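You operate a simulated robot arm through the tools that you are given. There is no shell and no other tool. Be economical: measure what you need, move in short steps, check, and stop when the job is done.

The job below is to be done with a simulated two-armed robot. You get a single attempt, and the scene is never put back.

## Task
Take the low oval-flange gear motor that says "57" from the top of the shipping bench and put it on the top of the yellow packing bench. Open the left drawer of the hose bench, put the orange spacer marked "75" from the top of the shipping bench inside and shut the drawer again. Put the white logger marked "65" from the top of the shipping bench on the right yellow bench steel top and the white logger marked "72" on top of the green printed block. Put one of the steel rings from the top of the valve stack bench on top of the small yellow block. Close the middle drawer of the hose bench. Open the warmer door. The order is free. Set down upright: low oval-flange gear motor, white logger.
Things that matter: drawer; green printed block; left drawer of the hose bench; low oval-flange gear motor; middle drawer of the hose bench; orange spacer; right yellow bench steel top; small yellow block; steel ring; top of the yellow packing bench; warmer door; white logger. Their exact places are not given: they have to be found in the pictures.

The check looks at the end state, three seconds after you hand in, the way a careful person would. Anything else that was tipped, shoved, dropped, spilled or broken makes it a failure.

## Robot
Two 7-joint arms with two-finger parallel grippers on one trunk, on a base that drives. Base frame: it is fixed to the floor where the robot stands at the start and does not move with it; the origin is under the middle of the robot, x ahead of it, y to its left, z up; the surface under the hand at the start is at about z = 720. Units: mm, degrees, N and s.
The left shoulder is at the start at [50, 209, 1071], the right one opposite. With the tool pointing down near the work surface each hand reaches from about 220 to 900 mm from the robot's upright axis, wherever it stands, measured 20 degrees to its own side. Places, roughly: drawer [-1700, 800, 600]; green printed block [750, 500, 750]; left drawer of the hose bench [-1600, 800, 700]; low oval-flange gear motor [500, 0, 750]; middle drawer of the hose bench [-1400, 1200, 700]; orange spacer [750, 250, 750]; right yellow bench steel top [5300, -1300, 700]; small yellow block (6x6x5 cm) [800, 1600, 800]; steel ring [500, 1750, 750]; steel ring (5x5x4 cm) [800, 1800, 800]; top of the yellow packing bench [3600, -1800, 800]; warmer door [-1800, 3900, 1000]; white logger [750, 0, 750]. Payload 4.4 kg a hand.
The tool frame of a hand sits at the grasp point between the pads (the TCP): z along the fingers, y along the line on which they close. The tips reach 23 mm beyond it. The gripper opens to 94 mm. The fingers are 38 mm wide and 10 mm thick; the gripper's body (54 by 96 mm) begins 39 mm behind the TCP.
Orientation is that of the tool frame in the base frame, as a unit quaternion [x, y, z, w]. With the fingers straight down and closing along the base's y, the tool's x points along the base's -x, its y along +y and its z along -z.

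## Interface
- The arms move only by the tool nudge_tool. It takes "left_targets", "right_targets" or both (then of equal length, played together; a hand with none holds still); each is a list of rows, each a list of 7 numbers: the turn, a rotation vector about the tool's x, y, z in degrees, then the shift along the tool's x, y, z in mm, then the finger opening in mm, from 0 to 94. In form: [[rx, ry, rz, dx, dy, dz, grip], ...]. A call has 1 to 20 rows; each row is the pose to reach, as a shift and turn from the pose commanded when the call began, along the tool's axes at that moment. Each row takes 0.2 s and may step no farther than 50 mm and 8.6 degrees from the row before; otherwise, or with a gripper value out of range, the whole call is refused. Where a pose cannot be reached the arm comes as near as it can. A force on the tool above 40 N (or 10 N above the force at the start of the call, whichever is more), or a blocked arm, ends the call early, and 0.2 s more pass. Each finger travels about 108 mm/s and halts on what it meets, pressing with about 36 N; the grip force reading is that of the motor and also rises with nothing between the fingers. The clock runs only during rows and for 0.2 s after the last one: add rows that repeat a pose to give the fingers time. The reply holds the time, the measured pose of the TCP, the force on the tool along the base axes, the opening and the grip force, in the units named above and with some noise, with the torque about the TCP (base axes, N m) and any sound that the robot's microphone picked up.
- Cameras (640 x 400 px; columns grow to the right, rows downward): "scene" is now at [156.1, 5.5, 1243.2]; the picture's right is [0.05, -1.00, 0.00], its down [-0.58, -0.03, -0.82] and it looks along [0.82, 0.04, -0.58] (base axes); focal length 273 px, centre (320, 200). "left" rides on the left gripper at [86, -16, -75] in its tool frame; the picture's right is [0.18, 0.98, 0.00], its down [-0.58, 0.11, -0.81] and it looks along [-0.79, 0.15, 0.59] (tool axes); focal length 243 px, centre (320, 200). "right" rides on the right gripper at [86, 16, -74] in its tool frame; the picture's right is [-0.18, 0.98, 0.00], its down [-0.58, -0.11, -0.81] and it looks along [-0.79, -0.15, 0.59] (tool axes); focal length 243 px, centre (320, 200).
- grab_frame(camera): a new picture of that camera. It takes no simulated time.
- lift_body(by): slides the trunk up (or, below 0, down) by that many mm; the arms and the scene camera ride with it, the base frame stays. It gives what a move gives, with no picture.
- steer(legs): drives the robot by 1 to 6 legs, each [ahead, left, turn to the left] in mm, mm and degrees, along the robot's own axes; the way and the turn of a leg run together, so that a leg with both is an arc; at most 1500 mm and 180 degrees a leg. The arms and the cameras ride along, it lands a little off, and it stops where it bumps. It gives what a move gives.
- turn_head(pan, tilt): turns the head with the scene camera to pan (to the left, within 80 degrees either way) and tilt (down, from -29 to 69), counted from straight ahead of the robot. It gives what a move gives.
- locate(camera, pixels): for up to 12 pixels [column, row] of the newest picture of that camera ("zoom" is the newest enlarged one), the place [x, y, z] in the base frame of the surface seen there, good to about 2 mm. It takes no simulated time.
- enlarge(camera, box): a new picture of the part [left, top, right, bottom] of that camera's present view, enlarged. It takes no simulated time.
- job_done(): hands the job in; it is judged then, once.

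Keep the steps short. Do not move on a guess: measure, check each grasp and each placing, and mend mistakes. In all there are 138 turns and 160 pictures (those below and enlarged ones count). Leave the grippers open and the arms clear of the work at the hand-in unless told otherwise, and finish with a single line.

The tools are called after "Emit:" as a command line: name --argument value ..., lists and objects as JSON in quotes. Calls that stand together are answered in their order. nudge_tool: Moves the arms, as the interface text tells. Its arguments: {"type":"object","properties":{"left_targets":{"type":"array"},"right_targets":{"type":"array"}},"required":[]} The other tools are called the same way: lift_body (by) slides the trunk up or down; steer (legs) drives the base; turn_head (pan, tilt) turns the head that bears the scene camera; grab_frame (camera) takes a picture; locate (camera, pixels) gives the place of the surface under pixels of a picture; enlarge (camera, box) takes an enlarged picture of a part of a camera's view; job_done () hands the job in.

At the start:

```text
t: 0.0
left_eef_pos: [532.8, 361.1, 961.3]
left_orientation: [0.0, 1.0, 0.0, 0.0]
left_wrist_force: [-0.2, -0.1, 0.1]
left_moment: [-0.01, 0.01, -0.03]
left_width: 94.1
left_finger_force: 0.0
right_eef_pos: [691.8, -154.9, 1022.2]
right_orientation: [0.0, 1.0, 0.0, -0.001]
right_wrist_force: [0.4, -0.5, 0.2]
right_moment: [-0.02, 0.03, 0.0]
right_width: 94.0
right_finger_force: 0.0
trunk travel left (down, up): [-150.0, 413.0]
robot x, y, heading: [0.1, -0.5, -0.1]
head pan, tilt: [2.7, 35.2]
```

scene: 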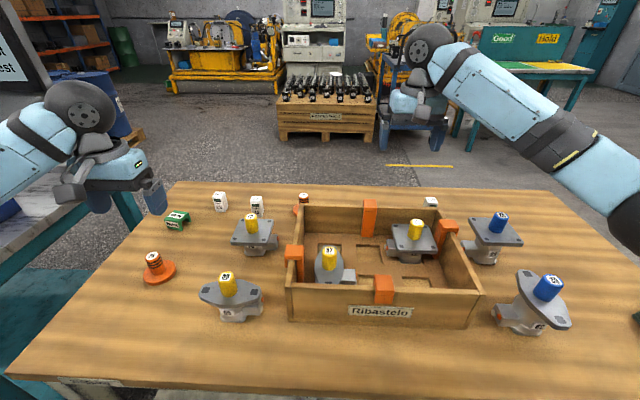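
right: 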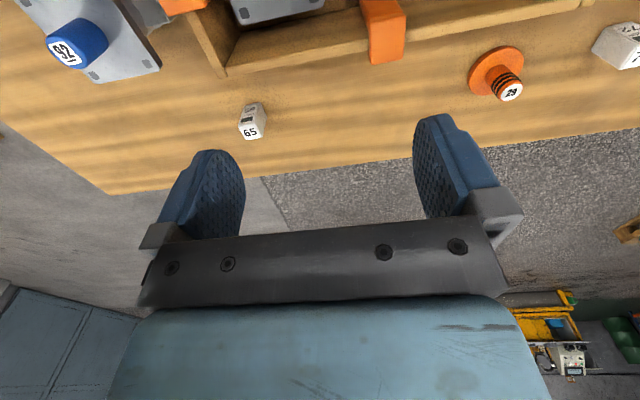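
left: 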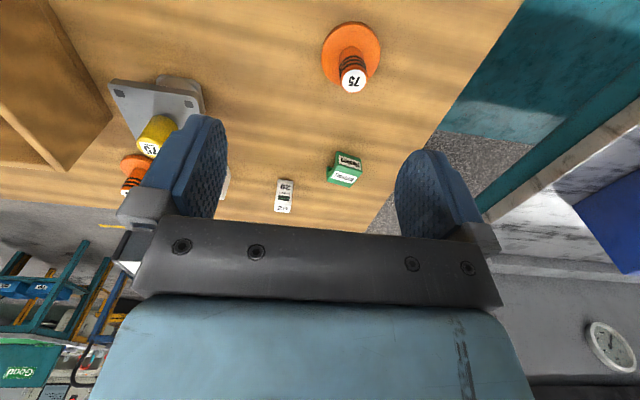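

I start by reading the labels on the shipping bench, enlarging the left and right parts of the scene.

Emit:
enlarge --camera "scene" --box '[130, 180, 330, 330]'

Emit:
enlarge --camera "scene" --box '[300, 180, 580, 340]'

```text
2.67 times, centred on (230, 255) of scene
```

zoom: 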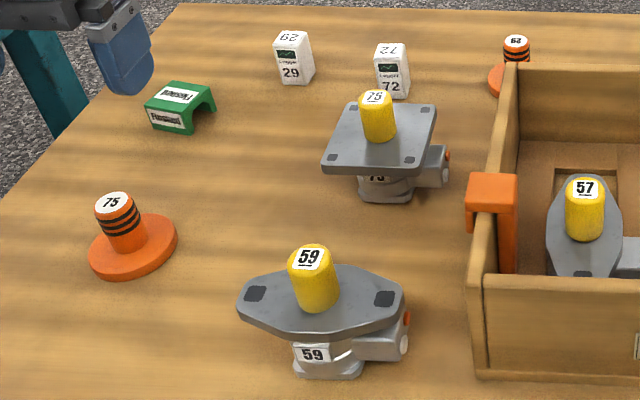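

```text
2.29 times, centred on (440, 260) of scene
```

zoom: 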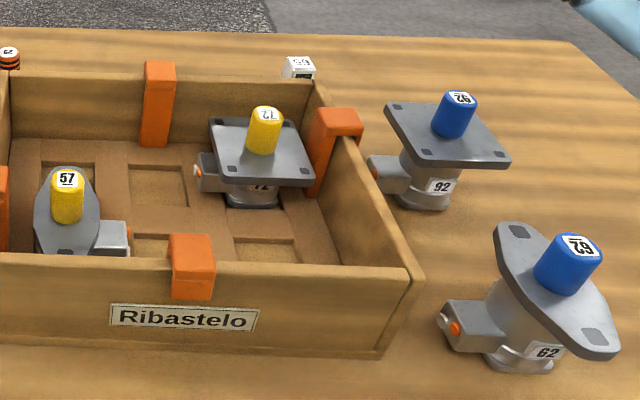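

Motor 57 stands in the crate (scene ~(328,265)), spacer 75 at (155,265), logger 72 at (257,205), logger 65 at (431,201), green block at (178,219). I measure them.

Emit:
locate --camera "scene" --pixels '[[329, 251], [329, 262], [326, 280], [348, 276], [152, 256], [165, 275], [257, 200], [260, 210], [431, 200], [178, 214], [170, 213], [186, 215]]'

Emit:
enlarge --camera "scene" --box '[280, 200, 400, 320]'

Emit:
enlarge --camera "left" --box '[220, 0, 440, 220]'

Emit:
enlarge --camera "scene" --box '[150, 0, 640, 180]'

```text
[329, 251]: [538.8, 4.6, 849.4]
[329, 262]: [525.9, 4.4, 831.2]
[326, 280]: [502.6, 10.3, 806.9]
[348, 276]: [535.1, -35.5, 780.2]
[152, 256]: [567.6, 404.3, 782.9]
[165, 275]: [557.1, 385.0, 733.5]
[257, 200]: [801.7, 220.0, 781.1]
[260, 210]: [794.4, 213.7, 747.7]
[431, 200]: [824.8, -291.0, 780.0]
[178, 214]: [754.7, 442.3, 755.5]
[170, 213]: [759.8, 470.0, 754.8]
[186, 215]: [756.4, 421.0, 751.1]
```

```text
3.33 times, centred on (340, 260) of scene
```

zoom: 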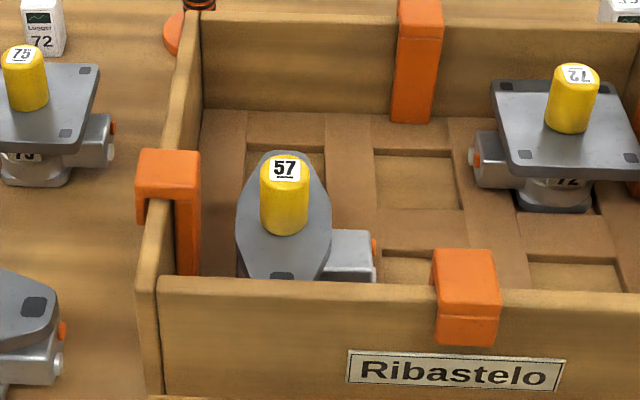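

```text
1.82 times, centred on (330, 110) of left
```

zoom: 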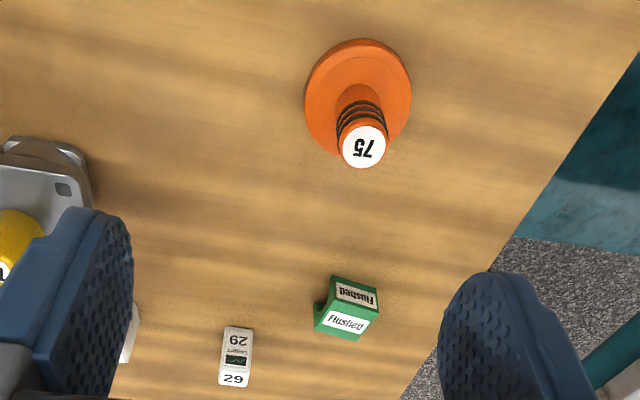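

```text
1.31 times, centred on (395, 90) of scene
```

zoom: 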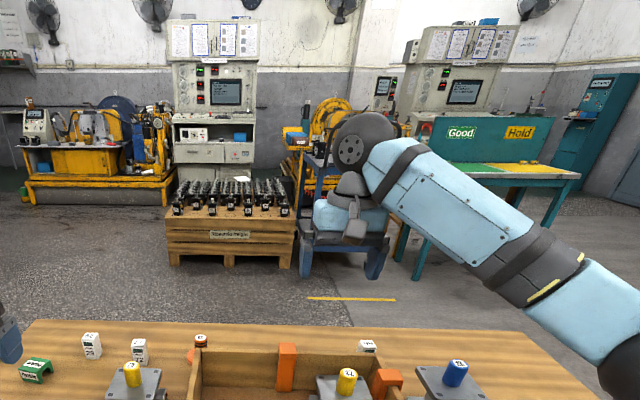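

I move the left hand above and behind logger 72 at the present height, to look closer at it and the green block.

Emit:
nudge_tool --left_targets '[[0, 0, 0, -35, -32, 0, 94], [0, 0, 0, -70, -64, 0, 94], [0, 0, 0, -105, -96, 0, 94], [0, 0, 0, -140, -128, 0, 94]]'

Emit:
grab_frame --camera "left"

Emit:
enlarge --camera "scene" --box '[150, 170, 290, 250]'

```text
t: 1.0
left_eef_pos: [674.9, 229.5, 959.9]
left_orientation: [0.0, 1.0, 0.001, -0.001]
left_wrist_force: [0.3, 0.0, 0.0]
left_moment: [0.02, 0.04, 0.01]
left_width: 93.9
left_finger_force: 0.1
right_eef_pos: [693.1, -154.7, 1020.8]
right_orientation: [0.0, 1.0, 0.0, -0.001]
right_wrist_force: [-0.5, 0.1, -0.2]
right_moment: [0.03, -0.01, 0.02]
right_width: 94.1
right_finger_force: 0.0
trunk travel left (down, up): [-150.0, 413.0]
robot x, y, heading: [-2.9, -0.8, -0.0]
head pan, tilt: [2.7, 35.2]
```

```text
151 pictures are left
```

left: 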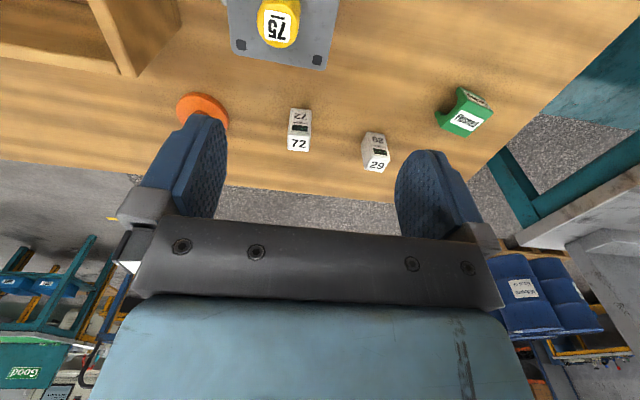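

```text
4.57 times, centred on (220, 210) of scene
```

zoom: 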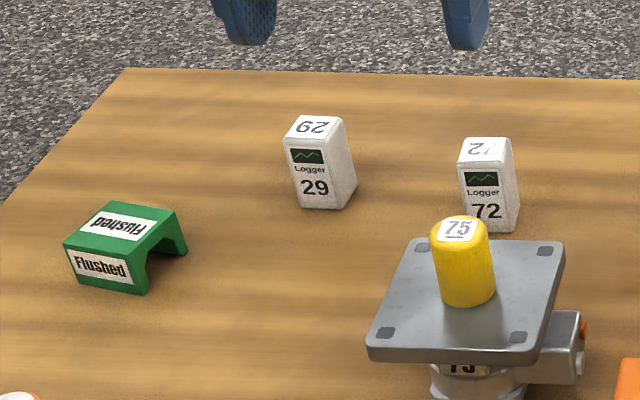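

I measure the corners of logger 72's top and the block's top in the zoomed picture.

Emit:
locate --camera "zoom" --pixels '[[466, 141], [508, 141], [461, 160], [503, 162], [484, 150], [510, 225], [68, 238], [130, 256], [112, 204], [172, 214], [120, 228], [60, 300]]'

Emit:
enlarge --camera "left" --box '[260, 80, 520, 190]'

```text
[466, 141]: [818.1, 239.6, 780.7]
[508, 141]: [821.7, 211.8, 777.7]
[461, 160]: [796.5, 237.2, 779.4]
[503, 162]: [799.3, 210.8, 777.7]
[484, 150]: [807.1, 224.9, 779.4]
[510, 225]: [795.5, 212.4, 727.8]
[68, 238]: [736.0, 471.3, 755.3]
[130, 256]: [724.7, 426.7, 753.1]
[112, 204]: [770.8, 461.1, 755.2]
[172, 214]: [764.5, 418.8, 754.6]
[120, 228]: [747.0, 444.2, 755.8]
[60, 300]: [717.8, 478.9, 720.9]
```

```text
2.46 times, centred on (390, 135) of left
```

zoom: 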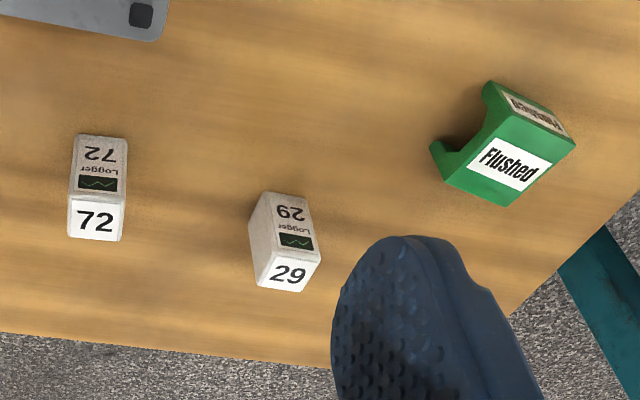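

Logger 72: top centre (808,225,780), turned ~6° ccw, bench z≈721. I go above it, fingers at 60 mm, turned 6°.

Emit:
nudge_tool --left_targets '[[0, 0, -2, -33, -1, 15, 75], [0, 0, -4, -66, -2, 40, 60], [0, 0, -6, -100, -3, 70, 60], [0, 0, -6, -133, -4, 100, 60], [0, 0, -6, -133, -4, 120, 60]]'

Emit:
enlarge --camera "left" --box '[120, 0, 520, 250]'

```text
t: 2.2
left_eef_pos: [804.6, 226.7, 839.6]
left_orientation: [-0.053, 0.999, 0.001, 0.0]
left_wrist_force: [0.1, 0.4, 0.5]
left_moment: [0.0, 0.0, -0.01]
left_width: 60.2
left_finger_force: 0.0
right_eef_pos: [690.0, -153.0, 1022.2]
right_orientation: [0.0, 1.0, 0.0, -0.001]
right_wrist_force: [0.3, -0.5, 0.5]
right_moment: [-0.03, 0.03, -0.01]
right_width: 94.1
right_finger_force: 0.0
trunk travel left (down, up): [-150.0, 413.0]
robot x, y, heading: [1.5, 1.4, 0.0]
head pan, tilt: [2.7, 35.2]
```

```text
1.60 times, centred on (320, 125) of left
```

zoom: 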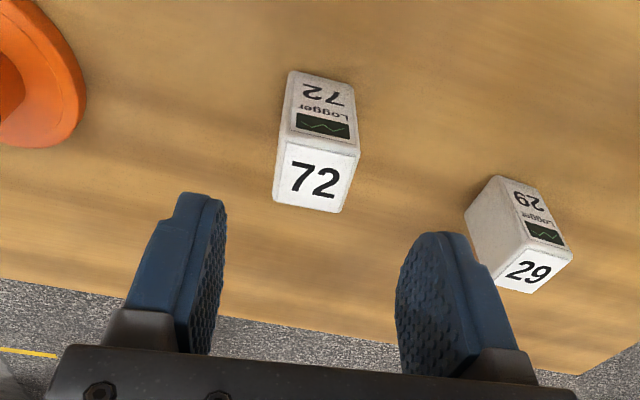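

Emit:
locate --camera "zoom" --pixels '[[287, 148], [354, 160], [277, 197], [339, 208], [316, 178]]'

```text
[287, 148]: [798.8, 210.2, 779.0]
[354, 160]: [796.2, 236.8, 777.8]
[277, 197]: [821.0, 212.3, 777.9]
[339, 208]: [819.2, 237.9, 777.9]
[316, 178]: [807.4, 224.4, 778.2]
```

Centre confirmed (808,224). I descend to TCP z≈757 and close.

Emit:
nudge_tool --left_targets '[[0, 0, 0, -4, -2, 40, 60], [0, 0, 0, -4, -2, 82, 60], [0, 0, 0, -4, -2, 82, 40], [0, 0, 0, -4, -2, 82, 20], [0, 0, 0, -4, -2, 82, 15], [0, 0, 0, -4, -2, 82, 15]]'

```text
t: 3.6
left_eef_pos: [809.6, 224.5, 758.0]
left_orientation: [-0.052, 0.999, 0.0, -0.001]
left_wrist_force: [0.6, -0.2, 0.2]
left_moment: [-0.01, -0.06, 0.01]
left_width: 30.4
left_finger_force: 35.8
right_eef_pos: [690.7, -155.8, 1021.4]
right_orientation: [0.0, 1.0, 0.0, 0.0]
right_wrist_force: [-0.6, 1.3, 0.6]
right_moment: [0.0, 0.02, -0.02]
right_width: 94.0
right_finger_force: 0.0
trunk travel left (down, up): [-150.0, 413.0]
robot x, y, heading: [0.1, -0.3, -0.1]
head pan, tilt: [2.7, 35.2]
```

Gripped (30 mm). I lift to z≈870, carry it over the green block centre (749,444) and turn 20° to align with it.

Emit:
nudge_tool --left_targets '[[0, 0, 0, 0, 0, -45, 15], [0, 0, 0, 0, 0, -90, 15], [0, 0, 4, 8, 40, -112, 15], [0, 0, 8, 14, 85, -112, 15], [0, 0, 12, 21, 130, -112, 15], [0, 0, 16, 29, 175, -112, 15], [0, 0, 20, 33, 205, -112, 15], [0, 0, 20, 37, 225, -112, 15], [0, 0, 20, 37, 225, -85, 15]]'

Emit:
grab_frame --camera "left"

Emit:
enlarge --camera "scene" --box '[130, 150, 270, 250]'

```text
t: 5.6
left_eef_pos: [747.6, 450.3, 843.2]
left_orientation: [0.122, 0.993, 0.0, -0.001]
left_wrist_force: [0.2, -1.0, -0.9]
left_moment: [-0.01, -0.03, -0.03]
left_width: 30.7
left_finger_force: 36.2
right_eef_pos: [691.2, -154.4, 1021.1]
right_orientation: [0.0, 1.0, 0.0, 0.0]
right_wrist_force: [1.4, 0.1, -0.8]
right_moment: [-0.02, 0.04, -0.04]
right_width: 93.9
right_finger_force: 0.0
trunk travel left (down, up): [-150.0, 413.0]
robot x, y, heading: [-3.3, 1.5, 0.1]
head pan, tilt: [2.7, 35.2]
```

```text
147 pictures are left
```

left: 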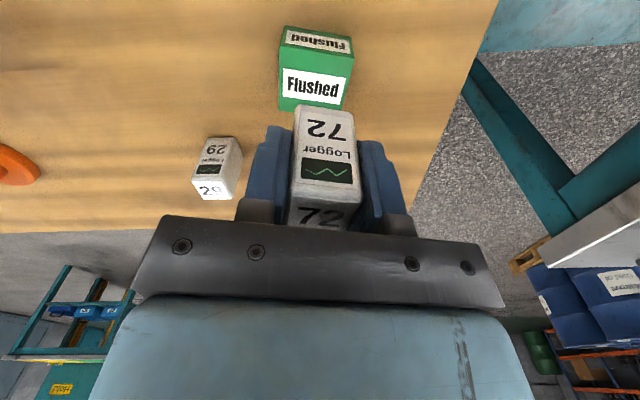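

```text
4.00 times, centred on (200, 200) of scene
```

zoom: 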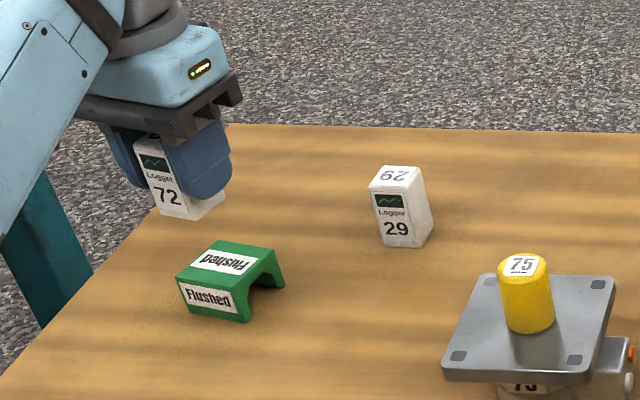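

I measure the block's top from the hand camera.

Emit:
locate --camera "left" --pixels '[[280, 67], [352, 76], [282, 105], [340, 110], [314, 87]]'

```text
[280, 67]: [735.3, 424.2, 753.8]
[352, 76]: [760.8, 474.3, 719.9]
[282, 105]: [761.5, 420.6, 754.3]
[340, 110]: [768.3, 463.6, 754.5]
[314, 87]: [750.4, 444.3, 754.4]
```

Block centre (750,444). I correct and lower onto it, to TCP z≈793.

Emit:
nudge_tool --left_targets '[[0, 0, 0, -2.5, -5.3, 15, 15], [0, 0, 0, -2.5, -5.3, 35, 15], [0, 0, 0, -2.5, -5.3, 46, 15], [0, 0, 0, -2.5, -5.3, 49, 15], [0, 0, 0, -2.5, -5.3, 49, 15]]'

Emit:
enlarge --camera "scene" --box '[150, 170, 250, 240]'

Emit:
grab_frame --camera "left"

```text
t: 6.8
left_eef_pos: [747.4, 442.3, 793.9]
left_orientation: [0.123, 0.992, 0.0, 0.0]
left_wrist_force: [-0.2, 0.4, -0.6]
left_moment: [0.03, -0.02, -0.01]
left_width: 30.7
left_finger_force: 35.4
right_eef_pos: [691.0, -154.8, 1021.0]
right_orientation: [0.0, 1.0, 0.0, 0.0]
right_wrist_force: [1.0, -0.8, 0.3]
right_moment: [-0.01, 0.01, 0.02]
right_width: 94.0
right_finger_force: 0.0
trunk travel left (down, up): [-150.0, 413.0]
robot x, y, heading: [1.8, -1.3, -0.4]
head pan, tilt: [2.7, 35.2]
```

```text
5.71 times, centred on (200, 205) of scene
```

zoom: 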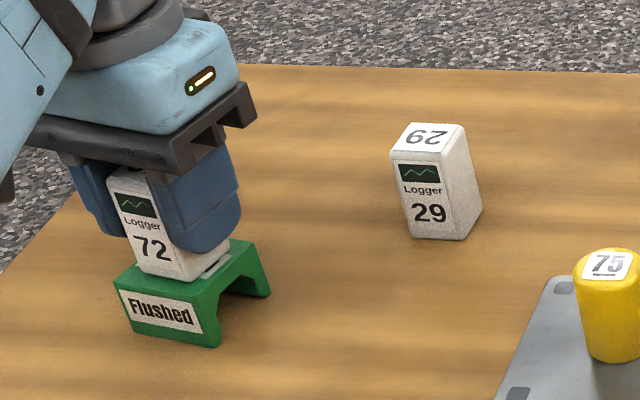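

```text
144 pictures are left
```

left: 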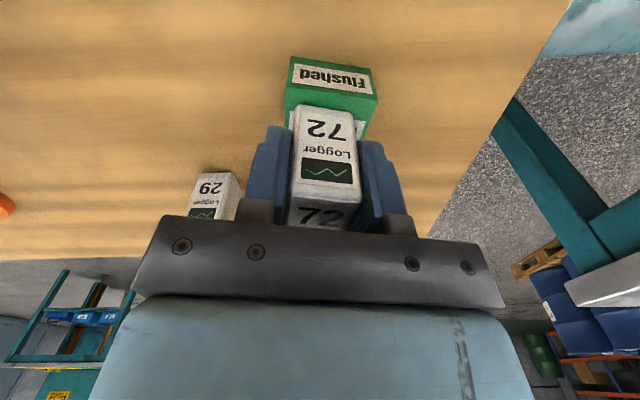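

It sits centred on the block. I lower the last millimetre, open and rise.

Emit:
nudge_tool --left_targets '[[0, 0, 0, -1.5, 1.5, 1.5, 15], [0, 0, 0, -1.5, 1.5, 1.5, 40], [0, 0, 0, -1.5, 1.5, 1.5, 50], [0, 0, 0, -1.5, 1.5, -40, 60], [0, 0, 0, -1.5, 1.5, -85, 60], [0, 0, 0, -1.5, 1.5, -130, 60]]'

Emit:
enlarge --camera "scene" --box '[130, 170, 270, 290]'

```text
t: 8.2
left_eef_pos: [751.7, 441.5, 926.8]
left_orientation: [0.122, 0.993, 0.0, 0.0]
left_wrist_force: [-0.8, -0.1, 0.1]
left_moment: [-0.02, -0.04, -0.03]
left_width: 60.0
left_finger_force: 0.0
right_eef_pos: [690.6, -154.6, 1022.3]
right_orientation: [0.0, 1.0, 0.0, 0.001]
right_wrist_force: [0.0, 0.0, 0.4]
right_moment: [0.06, 0.01, -0.02]
right_width: 93.9
right_finger_force: 0.1
trunk travel left (down, up): [-150.0, 413.0]
robot x, y, heading: [-2.3, -2.3, 0.0]
head pan, tilt: [2.7, 35.2]
```

```text
3.33 times, centred on (200, 230) of scene
```

zoom: 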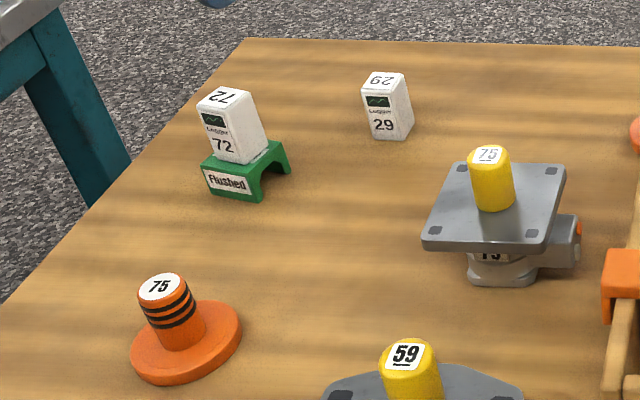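

Logger 72 stands on the block. Next: motor 57 for the left hand, logger 65 for the right. I measure logger 65 from the right camera and motor 57's knob from the scene camera.

Emit:
enlarge --camera "right" --box '[200, 80, 320, 160]'

Emit:
enlarge --camera "scene" --box '[290, 220, 390, 310]'

Emit:
locate --camera "zoom" --pixels '[[220, 175], [280, 175], [250, 165], [250, 190], [250, 230], [250, 290], [250, 330], [180, 270], [310, 270], [350, 310], [245, 170]]'

```text
5.00 times, centred on (260, 120) of right
```

zoom: 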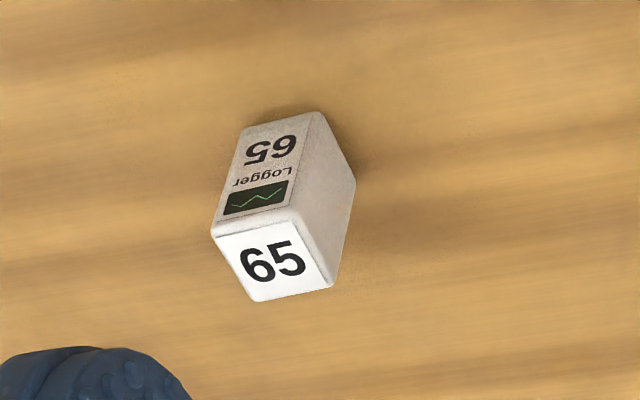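

```text
4.44 times, centred on (340, 265) of scene
```

zoom: 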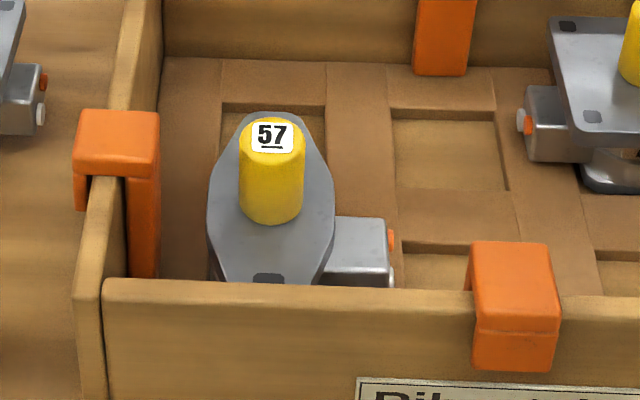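

```text
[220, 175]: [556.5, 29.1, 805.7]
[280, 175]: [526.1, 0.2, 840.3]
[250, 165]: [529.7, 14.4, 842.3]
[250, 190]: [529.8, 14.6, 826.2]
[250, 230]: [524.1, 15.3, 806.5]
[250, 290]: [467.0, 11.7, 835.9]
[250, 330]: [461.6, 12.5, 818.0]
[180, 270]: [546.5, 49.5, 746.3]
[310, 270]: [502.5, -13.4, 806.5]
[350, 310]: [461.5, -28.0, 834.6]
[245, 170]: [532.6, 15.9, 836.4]
```

Knob centre about (539,4.5), top z 849, flange z 806, crate wall top z 836. I measure logger 65 from the right camera.

Emit:
enlarge --camera "right" --box '[200, 80, 320, 160]'

Emit:
locate --camera "zoom" --pixels '[[218, 237], [292, 218], [258, 296], [328, 282], [273, 260], [300, 120]]'

```text
5.00 times, centred on (260, 120) of right
```

zoom: 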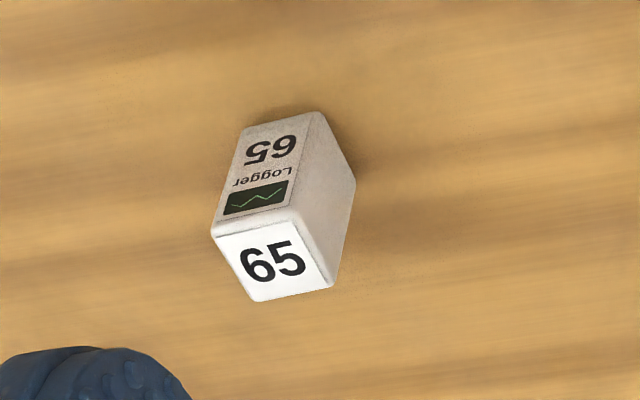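

```text
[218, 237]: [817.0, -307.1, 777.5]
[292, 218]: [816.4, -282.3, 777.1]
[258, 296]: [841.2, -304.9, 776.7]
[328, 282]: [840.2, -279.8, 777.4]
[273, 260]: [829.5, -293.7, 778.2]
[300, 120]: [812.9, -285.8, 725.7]
```

I move both hands together: left to above the knob of 57 (539,4.5) at z≈927, right to above logger 65 (829,-293) at z≈850.

Emit:
nudge_tool --left_targets '[[0, 0, -1.2, 8.4, -39.6, 0, 60], [0, 0, -2.3, 16.8, -79.2, 0, 60], [0, 0, -3.5, 25.1, -118.9, 0, 60], [0, 0, -4.7, 33.5, -158.5, 0, 60], [0, 0, -5.8, 41.9, -198, 0, 60], [0, 0, -7, 50.3, -237.7, 0, 60], [0, 0, -8.2, 58.6, -277.3, 0, 60], [0, 0, -9.3, 67, -317, 0, 60], [0, 0, -10.5, 75.4, -356.6, 0, 60], [0, 0, -11.7, 83.8, -396.2, 0, 60], [0, 0, -12.8, 92.1, -435.8, 0, 60], [0, 0, -14, 100.5, -475.4, 0, 60]]' --right_targets '[[0, 0, 0, -11.5, -11.6, 14.3, 94], [0, 0, 0, -23, -23.2, 28.6, 94], [0, 0, 0, -34.5, -34.8, 43, 94], [0, 0, 0, -46, -46.3, 57.3, 94], [0, 0, -1, -57.5, -58, 71.7, 80], [0, 0, -2, -69, -69.5, 86, 60], [0, 0, -3, -80.5, -81, 100, 60], [0, 0, -3, -92, -92.7, 114.7, 60], [0, 0, -3, -103.5, -104.3, 129, 60], [0, 0, -3, -115, -115.8, 143.3, 60], [0, 0, -3, -126.5, -127.4, 157.7, 60], [0, 0, -3, -138, -139, 172, 60]]'

Emit:
grab_frame --camera "left"

Emit:
grab_frame --camera "right"

Emit:
grab_frame --camera "scene"

```text
t: 10.8
left_eef_pos: [540.2, 4.1, 926.0]
left_orientation: [0.0, 1.0, 0.0, 0.0]
left_wrist_force: [1.3, 0.6, 0.3]
left_moment: [0.03, -0.01, 0.0]
left_width: 60.1
left_finger_force: 0.1
right_eef_pos: [828.1, -295.2, 849.3]
right_orientation: [-0.026, 1.0, 0.001, 0.0]
right_wrist_force: [-0.2, -0.4, -0.2]
right_moment: [0.0, 0.04, 0.02]
right_width: 60.1
right_finger_force: 0.1
trunk travel left (down, up): [-150.0, 413.0]
robot x, y, heading: [-3.1, -2.5, 0.0]
head pan, tilt: [2.7, 35.2]
```

```text
139 pictures are left
```

left: 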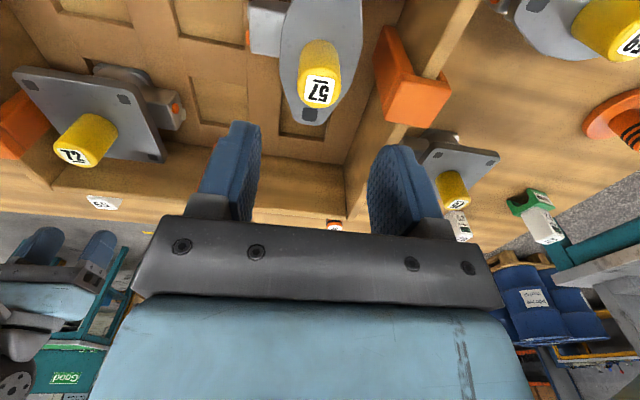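

```text
138 pictures are left
```

right: 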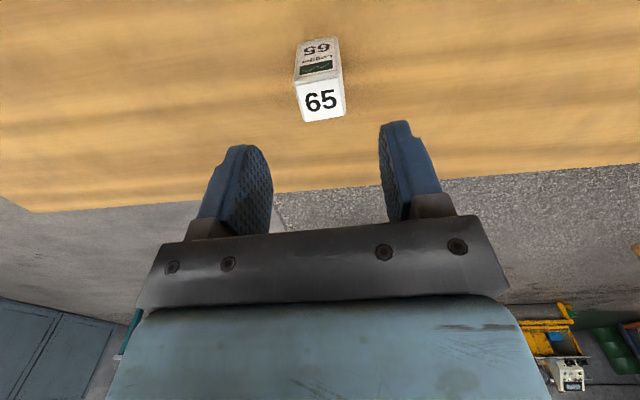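

```text
137 pictures are left
```

scene: 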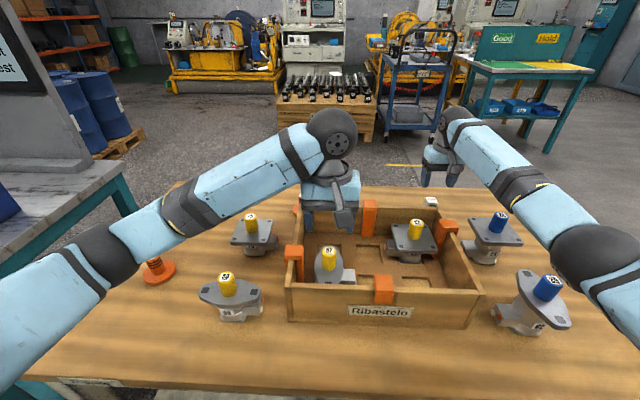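

Emit:
locate --camera "left" --pixels '[[320, 91], [303, 100], [337, 103], [324, 112], [318, 76]]'

Emit:
locate --camera "right" --pixels '[[321, 101], [298, 86], [341, 82], [305, 119], [344, 113]]'

```text
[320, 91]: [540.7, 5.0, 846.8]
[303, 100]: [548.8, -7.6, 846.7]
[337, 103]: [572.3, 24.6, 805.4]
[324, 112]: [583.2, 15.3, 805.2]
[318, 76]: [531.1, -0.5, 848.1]
```

```text
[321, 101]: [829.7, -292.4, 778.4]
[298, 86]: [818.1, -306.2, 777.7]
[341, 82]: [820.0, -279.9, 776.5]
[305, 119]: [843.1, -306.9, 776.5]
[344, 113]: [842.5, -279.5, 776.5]
```

Both are aligned. I descend: left 92 mm on the knob, right 90 mm on logger 65, then close both.

Emit:
nudge_tool --left_targets '[[0, 0, 0, 0, 0, 40, 60], [0, 0, 0, 0, 0, 75, 60], [0, 0, 0, 0, 0, 92, 60], [0, 0, 0, 0, 0, 92, 40], [0, 0, 0, 0, 0, 92, 20], [0, 0, 0, 0, 0, 92, 10], [0, 0, 0, 0, 0, 92, 10]]' --right_targets '[[0, 0, 0, -1.5, 2, 40, 60], [0, 0, 0, -1.5, 2, 75, 60], [0, 0, 0, -1.5, 2, 91, 60], [0, 0, 0, -1.5, 2, 91, 40], [0, 0, 0, -1.5, 2, 91, 20], [0, 0, 0, -1.5, 2, 91, 15], [0, 0, 0, -1.5, 2, 91, 15]]'

```text
t: 12.4
left_eef_pos: [539.4, 5.4, 833.1]
left_orientation: [0.0, 1.0, 0.0, 0.001]
left_wrist_force: [0.0, -0.8, 1.2]
left_moment: [-0.12, -0.19, 0.03]
left_width: 29.6
left_finger_force: 36.7
right_eef_pos: [829.4, -293.3, 756.6]
right_orientation: [-0.026, 1.0, 0.0, 0.001]
right_wrist_force: [-0.1, 0.6, -0.1]
right_moment: [0.01, 0.02, 0.02]
right_width: 30.4
right_finger_force: 35.7
trunk travel left (down, up): [-150.0, 413.0]
robot x, y, heading: [-1.2, -0.9, -0.0]
head pan, tilt: [2.7, 35.2]
```

Both are gripped (29.6 and 30.4 mm). I lift both straight up, left 150 mm.

Emit:
nudge_tool --left_targets '[[0, 0, 0, 0, 0, -15, 10], [0, 0, 0, 0, 0, -40, 10], [0, 0, 0, 0, 0, -65, 10], [0, 0, 0, 0, 0, -90, 10], [0, 0, 0, 0, 0, -120, 10], [0, 0, 0, 0, 0, -150, 10]]' --right_targets '[[0, 0, 0, 0, 0, -15, 15], [0, 0, 0, 0, 0, -40, 15], [0, 0, 0, 0, 0, -65, 15], [0, 0, 0, 0, 0, -90, 15], [0, 0, 0, 0, 0, -120, 15], [0, 0, 0, 0, 0, -150, 15]]'

Emit:
grab_frame --camera "scene"

```text
t: 13.8
left_eef_pos: [538.6, 7.4, 982.4]
left_orientation: [0.0, 1.0, 0.0, 0.0]
left_wrist_force: [-0.6, 1.0, -7.0]
left_moment: [0.06, 0.03, 0.01]
left_width: 29.7
left_finger_force: 35.8
right_eef_pos: [828.2, -292.1, 909.8]
right_orientation: [-0.026, 1.0, -0.001, 0.0]
right_wrist_force: [-0.2, -0.5, -1.0]
right_moment: [-0.01, 0.01, 0.02]
right_width: 30.7
right_finger_force: 36.4
trunk travel left (down, up): [-150.0, 413.0]
robot x, y, heading: [1.5, -5.0, 0.1]
head pan, tilt: [2.7, 35.2]
```

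```text
136 pictures are left
```

scene: 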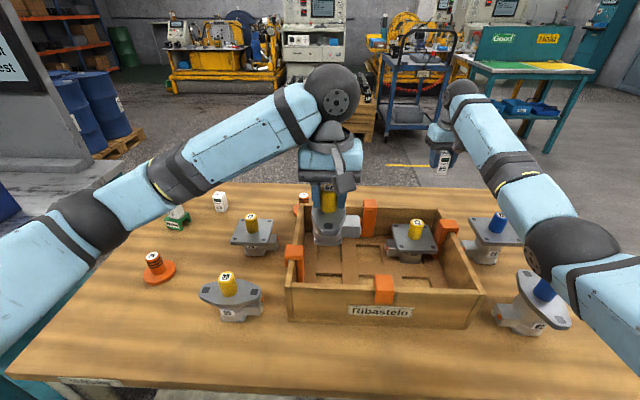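

Motor 57 hangs upright in the left hand, logger 65 in the right. I raise the trunk 120 mm, and look left and right for the ways around.

Emit:
lift_body --by 120

Emit:
turn_head --pan -70 --tilt 25

Emit:
grab_frame --camera "scene"

Emit:
turn_head --pan -15 --tilt 15

Emit:
grab_frame --camera "scene"

Emit:
turn_head --pan 75 --tilt 20

Emit:
grab_frame --camera "scene"

```text
t: 15.3
left_eef_pos: [539.7, 6.7, 1101.6]
left_orientation: [0.0, 1.0, 0.001, -0.001]
left_wrist_force: [0.6, -0.4, -7.0]
left_moment: [0.0, -0.02, 0.04]
left_width: 29.7
left_finger_force: 36.0
right_eef_pos: [830.8, -291.4, 1027.0]
right_orientation: [-0.026, 1.0, 0.0, -0.001]
right_wrist_force: [1.0, 0.4, -0.8]
right_moment: [-0.01, 0.03, -0.02]
right_width: 30.5
right_finger_force: 35.7
trunk travel left (down, up): [-270.0, 293.0]
robot x, y, heading: [1.7, -1.1, 0.1]
head pan, tilt: [2.7, 35.2]
```

```text
t: 16.8
left_eef_pos: [539.9, 5.9, 1101.9]
left_orientation: [0.0, 1.0, 0.0, -0.001]
left_wrist_force: [0.1, -0.6, -7.0]
left_moment: [-0.02, 0.0, 0.0]
left_width: 29.7
left_finger_force: 36.2
right_eef_pos: [830.4, -291.6, 1028.8]
right_orientation: [-0.026, 1.0, 0.001, 0.001]
right_wrist_force: [-0.2, -0.2, -0.5]
right_moment: [-0.01, -0.02, 0.0]
right_width: 30.5
right_finger_force: 36.5
trunk travel left (down, up): [-270.0, 293.0]
robot x, y, heading: [-1.1, -0.9, -0.0]
head pan, tilt: [-70.0, 25.0]
```

```text
135 pictures are left
```

scene: 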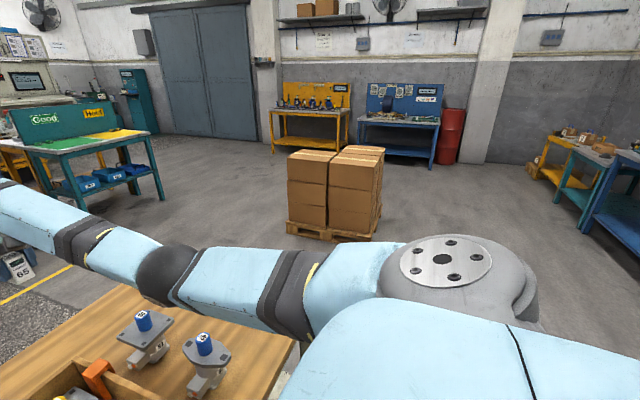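

```text
t: 18.0
left_eef_pos: [540.0, 6.6, 1103.2]
left_orientation: [0.0, 1.0, 0.0, 0.0]
left_wrist_force: [0.1, -0.5, -7.8]
left_moment: [0.09, 0.01, 0.02]
left_width: 29.3
left_finger_force: 36.3
right_eef_pos: [830.2, -290.7, 1028.3]
right_orientation: [-0.027, 1.0, 0.0, 0.0]
right_wrist_force: [-0.8, 0.1, -0.9]
right_moment: [0.01, 0.0, -0.02]
right_width: 30.5
right_finger_force: 35.7
trunk travel left (down, up): [-270.0, 293.0]
robot x, y, heading: [-0.7, -1.0, 0.0]
head pan, tilt: [-15.0, 15.0]
```

```text
134 pictures are left
```

scene: 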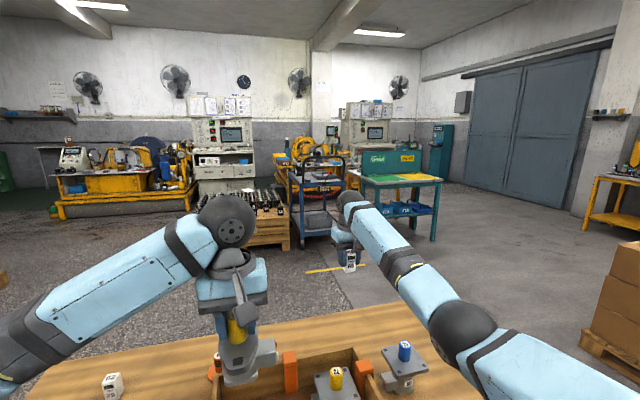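

```text
t: 19.6
left_eef_pos: [540.0, 7.6, 1101.4]
left_orientation: [0.0, 1.0, 0.0, -0.001]
left_wrist_force: [0.1, 0.0, -7.8]
left_moment: [-0.07, 0.02, 0.02]
left_width: 29.6
left_finger_force: 36.0
right_eef_pos: [830.2, -292.0, 1029.0]
right_orientation: [-0.027, 1.0, 0.0, 0.0]
right_wrist_force: [0.6, 0.2, -1.4]
right_moment: [-0.02, -0.01, 0.0]
right_width: 30.5
right_finger_force: 36.2
trunk travel left (down, up): [-270.0, 293.0]
robot x, y, heading: [0.2, 0.6, -0.1]
head pan, tilt: [75.0, 20.0]
```

```text
133 pictures are left
```

scene: 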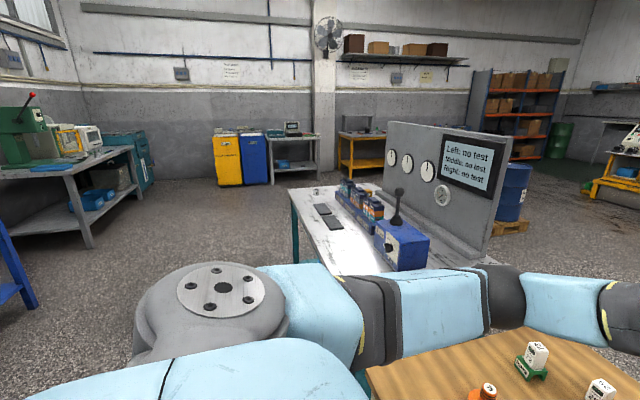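

I look at the far benches more closely with the head turned to -18°.

Emit:
turn_head --pan -18 --tilt 15

Emit:
enlarge --camera "scene" --box '[280, 90, 520, 250]'

Emit:
locate --camera "zoom" --pixels '[[280, 230], [340, 225], [400, 220], [400, 240], [250, 240], [80, 200], [120, 220], [60, 150], [140, 250], [30, 290], [330, 180], [420, 300]]'

```text
t: 21.3
left_eef_pos: [540.4, 6.4, 1102.2]
left_orientation: [0.0, 1.0, 0.0, 0.0]
left_wrist_force: [-0.4, 0.6, -6.7]
left_moment: [0.12, -0.01, -0.02]
left_width: 29.2
left_finger_force: 36.0
right_eef_pos: [830.1, -293.4, 1029.0]
right_orientation: [-0.026, 1.0, 0.001, -0.001]
right_wrist_force: [-0.1, 0.6, -0.8]
right_moment: [-0.01, 0.02, 0.0]
right_width: 30.6
right_finger_force: 35.9
trunk travel left (down, up): [-270.0, 293.0]
robot x, y, heading: [1.2, -1.2, -0.2]
head pan, tilt: [-18.0, 15.0]
```

```text
2.50 times, centred on (400, 170) of scene
```

zoom: 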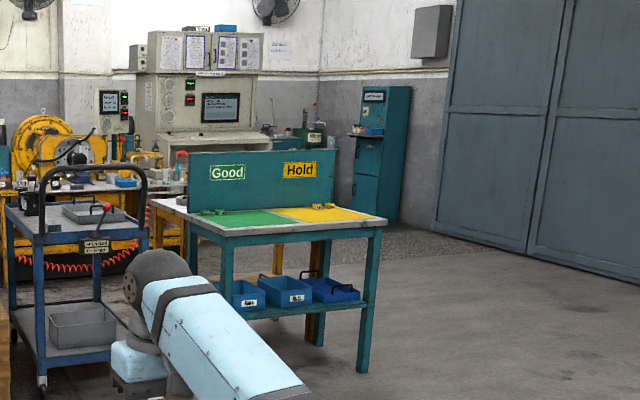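

```text
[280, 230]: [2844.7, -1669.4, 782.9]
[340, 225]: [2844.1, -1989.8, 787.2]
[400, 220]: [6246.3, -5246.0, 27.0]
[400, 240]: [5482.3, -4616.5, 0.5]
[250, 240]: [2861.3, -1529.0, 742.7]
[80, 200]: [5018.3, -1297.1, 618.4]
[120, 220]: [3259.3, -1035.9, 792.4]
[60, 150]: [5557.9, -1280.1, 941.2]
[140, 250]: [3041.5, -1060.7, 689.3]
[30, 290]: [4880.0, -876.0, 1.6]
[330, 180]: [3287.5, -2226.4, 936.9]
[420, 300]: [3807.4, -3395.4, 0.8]
```

The Good/Hold bench is at x≈2850–3290; the yellow packing bench seems to stand behind it, and the right yellow bench at x≈5000+. I back up 450 mm and look right to measure the free way.

Emit:
steer --legs '[[-450, 0, 0]]'

Emit:
turn_head --pan -45 --tilt 30

Emit:
grab_frame --camera "scene"

Emit:
locate --camera "scene" --pixels '[[320, 150], [390, 100], [300, 250], [100, 150], [200, 60], [250, 50], [410, 170], [340, 210]]'

```text
t: 24.1
left_eef_pos: [79.2, 7.1, 1102.0]
left_orientation: [0.0, 1.0, 0.0, -0.001]
left_wrist_force: [0.2, 0.8, -7.4]
left_moment: [0.07, -0.02, 0.03]
left_width: 29.6
left_finger_force: 35.9
right_eef_pos: [370.2, -291.2, 1028.7]
right_orientation: [-0.026, 1.0, 0.0, 0.001]
right_wrist_force: [1.4, -0.1, -1.0]
right_moment: [0.0, 0.0, 0.05]
right_width: 30.4
right_finger_force: 35.9
trunk travel left (down, up): [-270.0, 293.0]
robot x, y, heading: [-460.5, -2.6, -0.1]
head pan, tilt: [-18.0, 15.0]
```

```text
t: 25.0
left_eef_pos: [79.9, 7.1, 1102.7]
left_orientation: [0.0, 1.0, 0.0, 0.0]
left_wrist_force: [0.4, -0.1, -7.5]
left_moment: [0.04, -0.01, 0.0]
left_width: 29.8
left_finger_force: 35.5
right_eef_pos: [369.9, -291.2, 1028.7]
right_orientation: [-0.026, 1.0, 0.0, -0.001]
right_wrist_force: [1.5, -0.2, -0.9]
right_moment: [0.04, -0.01, -0.02]
right_width: 30.3
right_finger_force: 35.9
trunk travel left (down, up): [-270.0, 293.0]
robot x, y, heading: [-460.9, -2.1, 0.1]
head pan, tilt: [-45.0, 30.0]
```

```text
131 pictures are left
```

scene: 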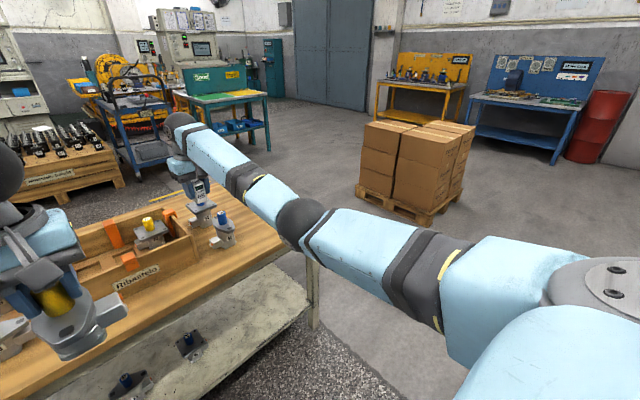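

```text
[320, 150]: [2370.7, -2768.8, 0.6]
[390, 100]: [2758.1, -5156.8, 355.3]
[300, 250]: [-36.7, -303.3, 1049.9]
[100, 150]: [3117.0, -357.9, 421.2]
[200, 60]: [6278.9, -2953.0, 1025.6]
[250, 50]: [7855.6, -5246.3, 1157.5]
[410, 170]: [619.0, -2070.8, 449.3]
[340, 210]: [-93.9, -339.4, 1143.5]
```

Emit:
locate --camera "scene" --pixels '[[357, 196], [430, 227], [316, 325], [285, 240], [312, 270], [475, 180], [265, 150], [210, 210]]'

```text
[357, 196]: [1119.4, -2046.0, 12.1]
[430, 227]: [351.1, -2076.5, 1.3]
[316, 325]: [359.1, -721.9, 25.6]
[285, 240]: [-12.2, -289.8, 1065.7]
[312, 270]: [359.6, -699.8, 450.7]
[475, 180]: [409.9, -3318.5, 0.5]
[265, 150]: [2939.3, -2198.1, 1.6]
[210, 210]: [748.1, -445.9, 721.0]
```

The gap between bench edge (y≈-750) and pallet (y≈-2050) is 1.3 m. I draw both hands in, then look farther right.

Emit:
nudge_tool --left_targets '[[0, 0, 0, 12, 18, 0, 10], [0, 0, 0, 24, 36, 0, 10], [0, 0, 0, 36, 54, 0, 10], [0, 0, 0, 48, 72, 0, 10], [0, 0, 0, 60, 90, 0, 10], [0, 0, 0, 72, 108, 0, 10], [0, 0, 0, 84, 126, 0, 10], [0, 0, 0, 90, 140, 0, 10], [0, 0, 0, 90, 140, 0, 10]]' --right_targets '[[0, 0, 0, 40, 5, 0, 15], [0, 0, 0, 80, 10, 0, 15], [0, 0, 0, 120, 15, 0, 15], [0, 0, 0, 160, 20, 0, 15], [0, 0, 0, 200, 25, 0, 15], [0, 0, 0, 240, 30, 0, 15], [0, 0, 0, 280, 35, 0, 15], [0, 0, 0, 320, 40, 0, 15], [0, 0, 0, 360, 45, 0, 15]]'

Emit:
turn_head --pan -80 --tilt 25

Emit:
grab_frame --camera "scene"

```text
t: 27.0
left_eef_pos: [-12.2, 147.0, 1100.0]
left_orientation: [0.0, 1.0, 0.0, 0.001]
left_wrist_force: [-0.8, -0.6, -7.1]
left_moment: [-0.01, 0.01, 0.02]
left_width: 29.6
left_finger_force: 36.3
right_eef_pos: [8.1, -266.4, 1029.3]
right_orientation: [-0.026, 1.0, 0.0, 0.0]
right_wrist_force: [0.4, 0.6, -0.7]
right_moment: [0.05, -0.01, 0.0]
right_width: 30.5
right_finger_force: 36.1
trunk travel left (down, up): [-270.0, 293.0]
robot x, y, heading: [-464.0, 0.2, 0.0]
head pan, tilt: [-45.0, 30.0]
```

```text
t: 28.0
left_eef_pos: [-12.1, 145.9, 1101.2]
left_orientation: [0.0, 1.0, 0.0, -0.001]
left_wrist_force: [-0.2, -0.8, -8.4]
left_moment: [-0.01, -0.02, 0.05]
left_width: 29.7
left_finger_force: 36.3
right_eef_pos: [9.0, -265.8, 1029.9]
right_orientation: [-0.026, 1.0, 0.0, 0.0]
right_wrist_force: [-0.5, 0.8, -1.1]
right_moment: [0.02, 0.04, -0.01]
right_width: 30.6
right_finger_force: 36.4
trunk travel left (down, up): [-270.0, 293.0]
robot x, y, heading: [-458.8, 0.8, 0.2]
head pan, tilt: [-80.0, 25.0]
```

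```text
130 pictures are left
```

scene: 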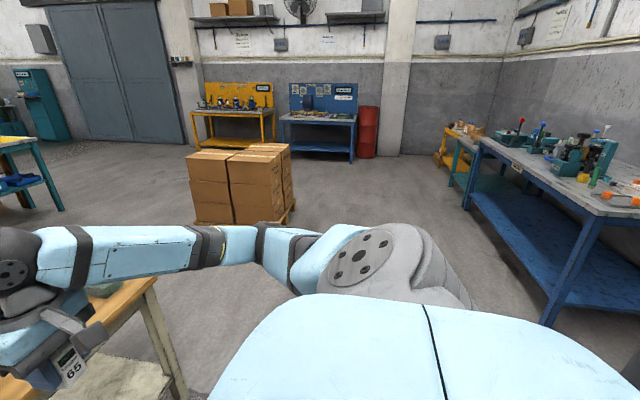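

Emit:
locate --camera "scene" --pixels '[[546, 322], [466, 205], [440, 165], [215, 222], [470, 240]]'

```text
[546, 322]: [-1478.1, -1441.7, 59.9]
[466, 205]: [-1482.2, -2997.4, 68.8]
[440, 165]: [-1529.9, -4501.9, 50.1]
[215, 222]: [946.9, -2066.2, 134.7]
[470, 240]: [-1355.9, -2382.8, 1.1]
```

The way is free. I drive right, then ahead between bench and pallet, then diagonally past the Good/Hold bench's right.

Emit:
steer --legs '[[0, -1400, 0], [1500, 0, 0], [600, 0, 0], [700, -1400, 0]]'

Emit:
turn_head --pan 20 --tilt 20

Emit:
grab_frame --camera "scene"

```text
refused: leg 4 is longer than a leg can be; nothing moved
```

```text
t: 29.8
left_eef_pos: [-10.3, 147.7, 1101.8]
left_orientation: [0.0, 1.0, 0.0, 0.0]
left_wrist_force: [0.5, -0.5, -7.8]
left_moment: [0.07, 0.0, 0.05]
left_width: 29.5
left_finger_force: 35.8
right_eef_pos: [8.7, -266.4, 1028.3]
right_orientation: [-0.026, 1.0, -0.001, 0.0]
right_wrist_force: [-0.3, 0.1, 0.1]
right_moment: [-0.01, -0.02, 0.0]
right_width: 30.4
right_finger_force: 36.0
trunk travel left (down, up): [-270.0, 293.0]
robot x, y, heading: [-460.9, 2.4, -0.1]
head pan, tilt: [20.0, 20.0]
```

```text
129 pictures are left
```

scene: 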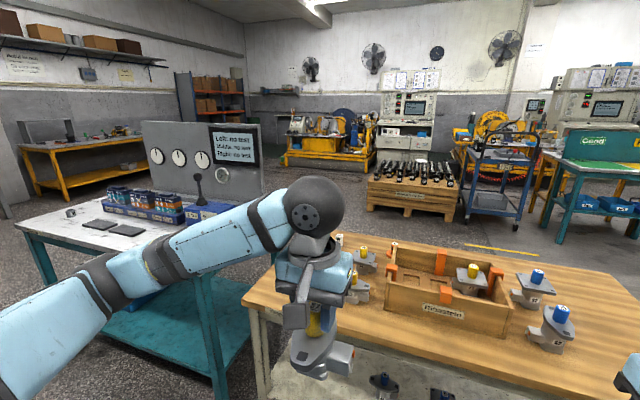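

The last leg was too long; I split it in two.

Emit:
steer --legs '[[0, -1400, 0], [1500, 0, 0], [600, 0, 0], [350, -700, 0], [350, -700, 0]]'

Emit:
grab_frame --camera "scene"

```text
t: 64.6
left_eef_pos: [2768.2, -2680.2, 1101.3]
left_orientation: [0.01, 1.0, 0.0, -0.001]
left_wrist_force: [0.2, 0.0, -6.9]
left_moment: [0.05, -0.03, -0.01]
left_width: 29.3
left_finger_force: 35.6
right_eef_pos: [2779.1, -3091.3, 1028.9]
right_orientation: [-0.016, 1.0, 0.0, 0.0]
right_wrist_force: [0.2, 0.3, -0.3]
right_moment: [0.0, 0.03, -0.01]
right_width: 30.3
right_finger_force: 36.0
trunk travel left (down, up): [-270.0, 293.0]
robot x, y, heading: [2312.6, -2817.2, -1.4]
head pan, tilt: [20.0, 20.0]
```

```text
128 pictures are left
```

scene: 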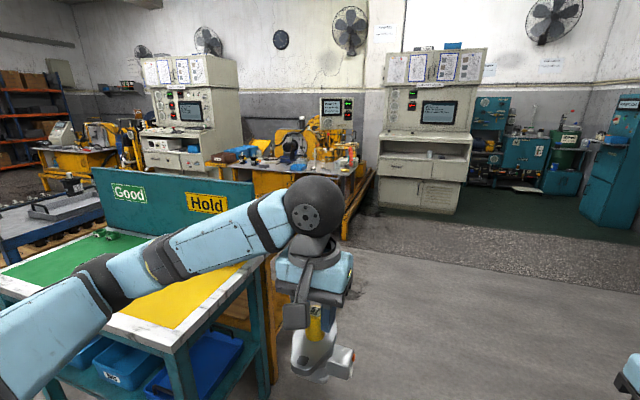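

Emit:
locate --camera "scene" --pixels '[[375, 170], [345, 235], [380, 205], [460, 215], [272, 383], [340, 160], [310, 155], [590, 225]]'

```text
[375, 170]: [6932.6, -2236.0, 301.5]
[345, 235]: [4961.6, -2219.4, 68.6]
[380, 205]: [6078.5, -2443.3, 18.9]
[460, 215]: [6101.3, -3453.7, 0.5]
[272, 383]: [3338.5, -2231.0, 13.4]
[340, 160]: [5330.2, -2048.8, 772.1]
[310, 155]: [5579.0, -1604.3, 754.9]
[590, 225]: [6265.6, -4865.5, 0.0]
```

The right yellow bench front is at x≈4960, its right end at y≈-2220. I drive ahead to x≈4400 at y≈-2850 and look left into the aisle.

Emit:
steer --legs '[[1300, 30, 1.4], [790, 0, 0]]'

Emit:
turn_head --pan 78 --tilt 25

Emit:
grab_frame --camera "scene"

```text
t: 75.1
left_eef_pos: [4874.4, -2650.4, 1100.6]
left_orientation: [-0.007, 1.0, 0.0, -0.001]
left_wrist_force: [-0.3, 0.2, -6.2]
left_moment: [-0.02, 0.0, 0.02]
left_width: 29.4
left_finger_force: 35.8
right_eef_pos: [4899.6, -3062.6, 1028.9]
right_orientation: [-0.032, 0.999, 0.0, -0.001]
right_wrist_force: [-0.8, -0.1, 0.0]
right_moment: [0.0, 0.04, 0.01]
right_width: 30.6
right_finger_force: 35.9
trunk travel left (down, up): [-270.0, 293.0]
robot x, y, heading: [4425.2, -2803.2, 0.7]
head pan, tilt: [20.0, 20.0]
```

```text
t: 76.3
left_eef_pos: [4873.5, -2650.9, 1101.2]
left_orientation: [-0.007, 1.0, 0.0, 0.0]
left_wrist_force: [0.0, -0.2, -7.1]
left_moment: [0.05, 0.0, 0.01]
left_width: 29.9
left_finger_force: 35.4
right_eef_pos: [4899.5, -3063.4, 1029.9]
right_orientation: [-0.033, 0.999, 0.0, 0.0]
right_wrist_force: [-0.4, 0.3, -1.0]
right_moment: [0.02, -0.02, -0.03]
right_width: 30.4
right_finger_force: 36.4
trunk travel left (down, up): [-270.0, 293.0]
robot x, y, heading: [4428.1, -2804.6, 0.8]
head pan, tilt: [78.0, 25.0]
```

```text
127 pictures are left
```

scene: 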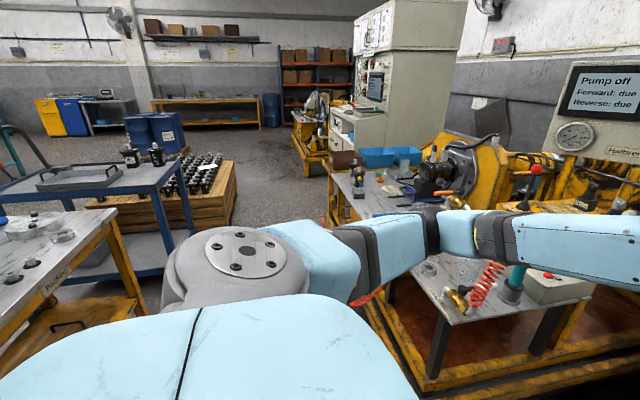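

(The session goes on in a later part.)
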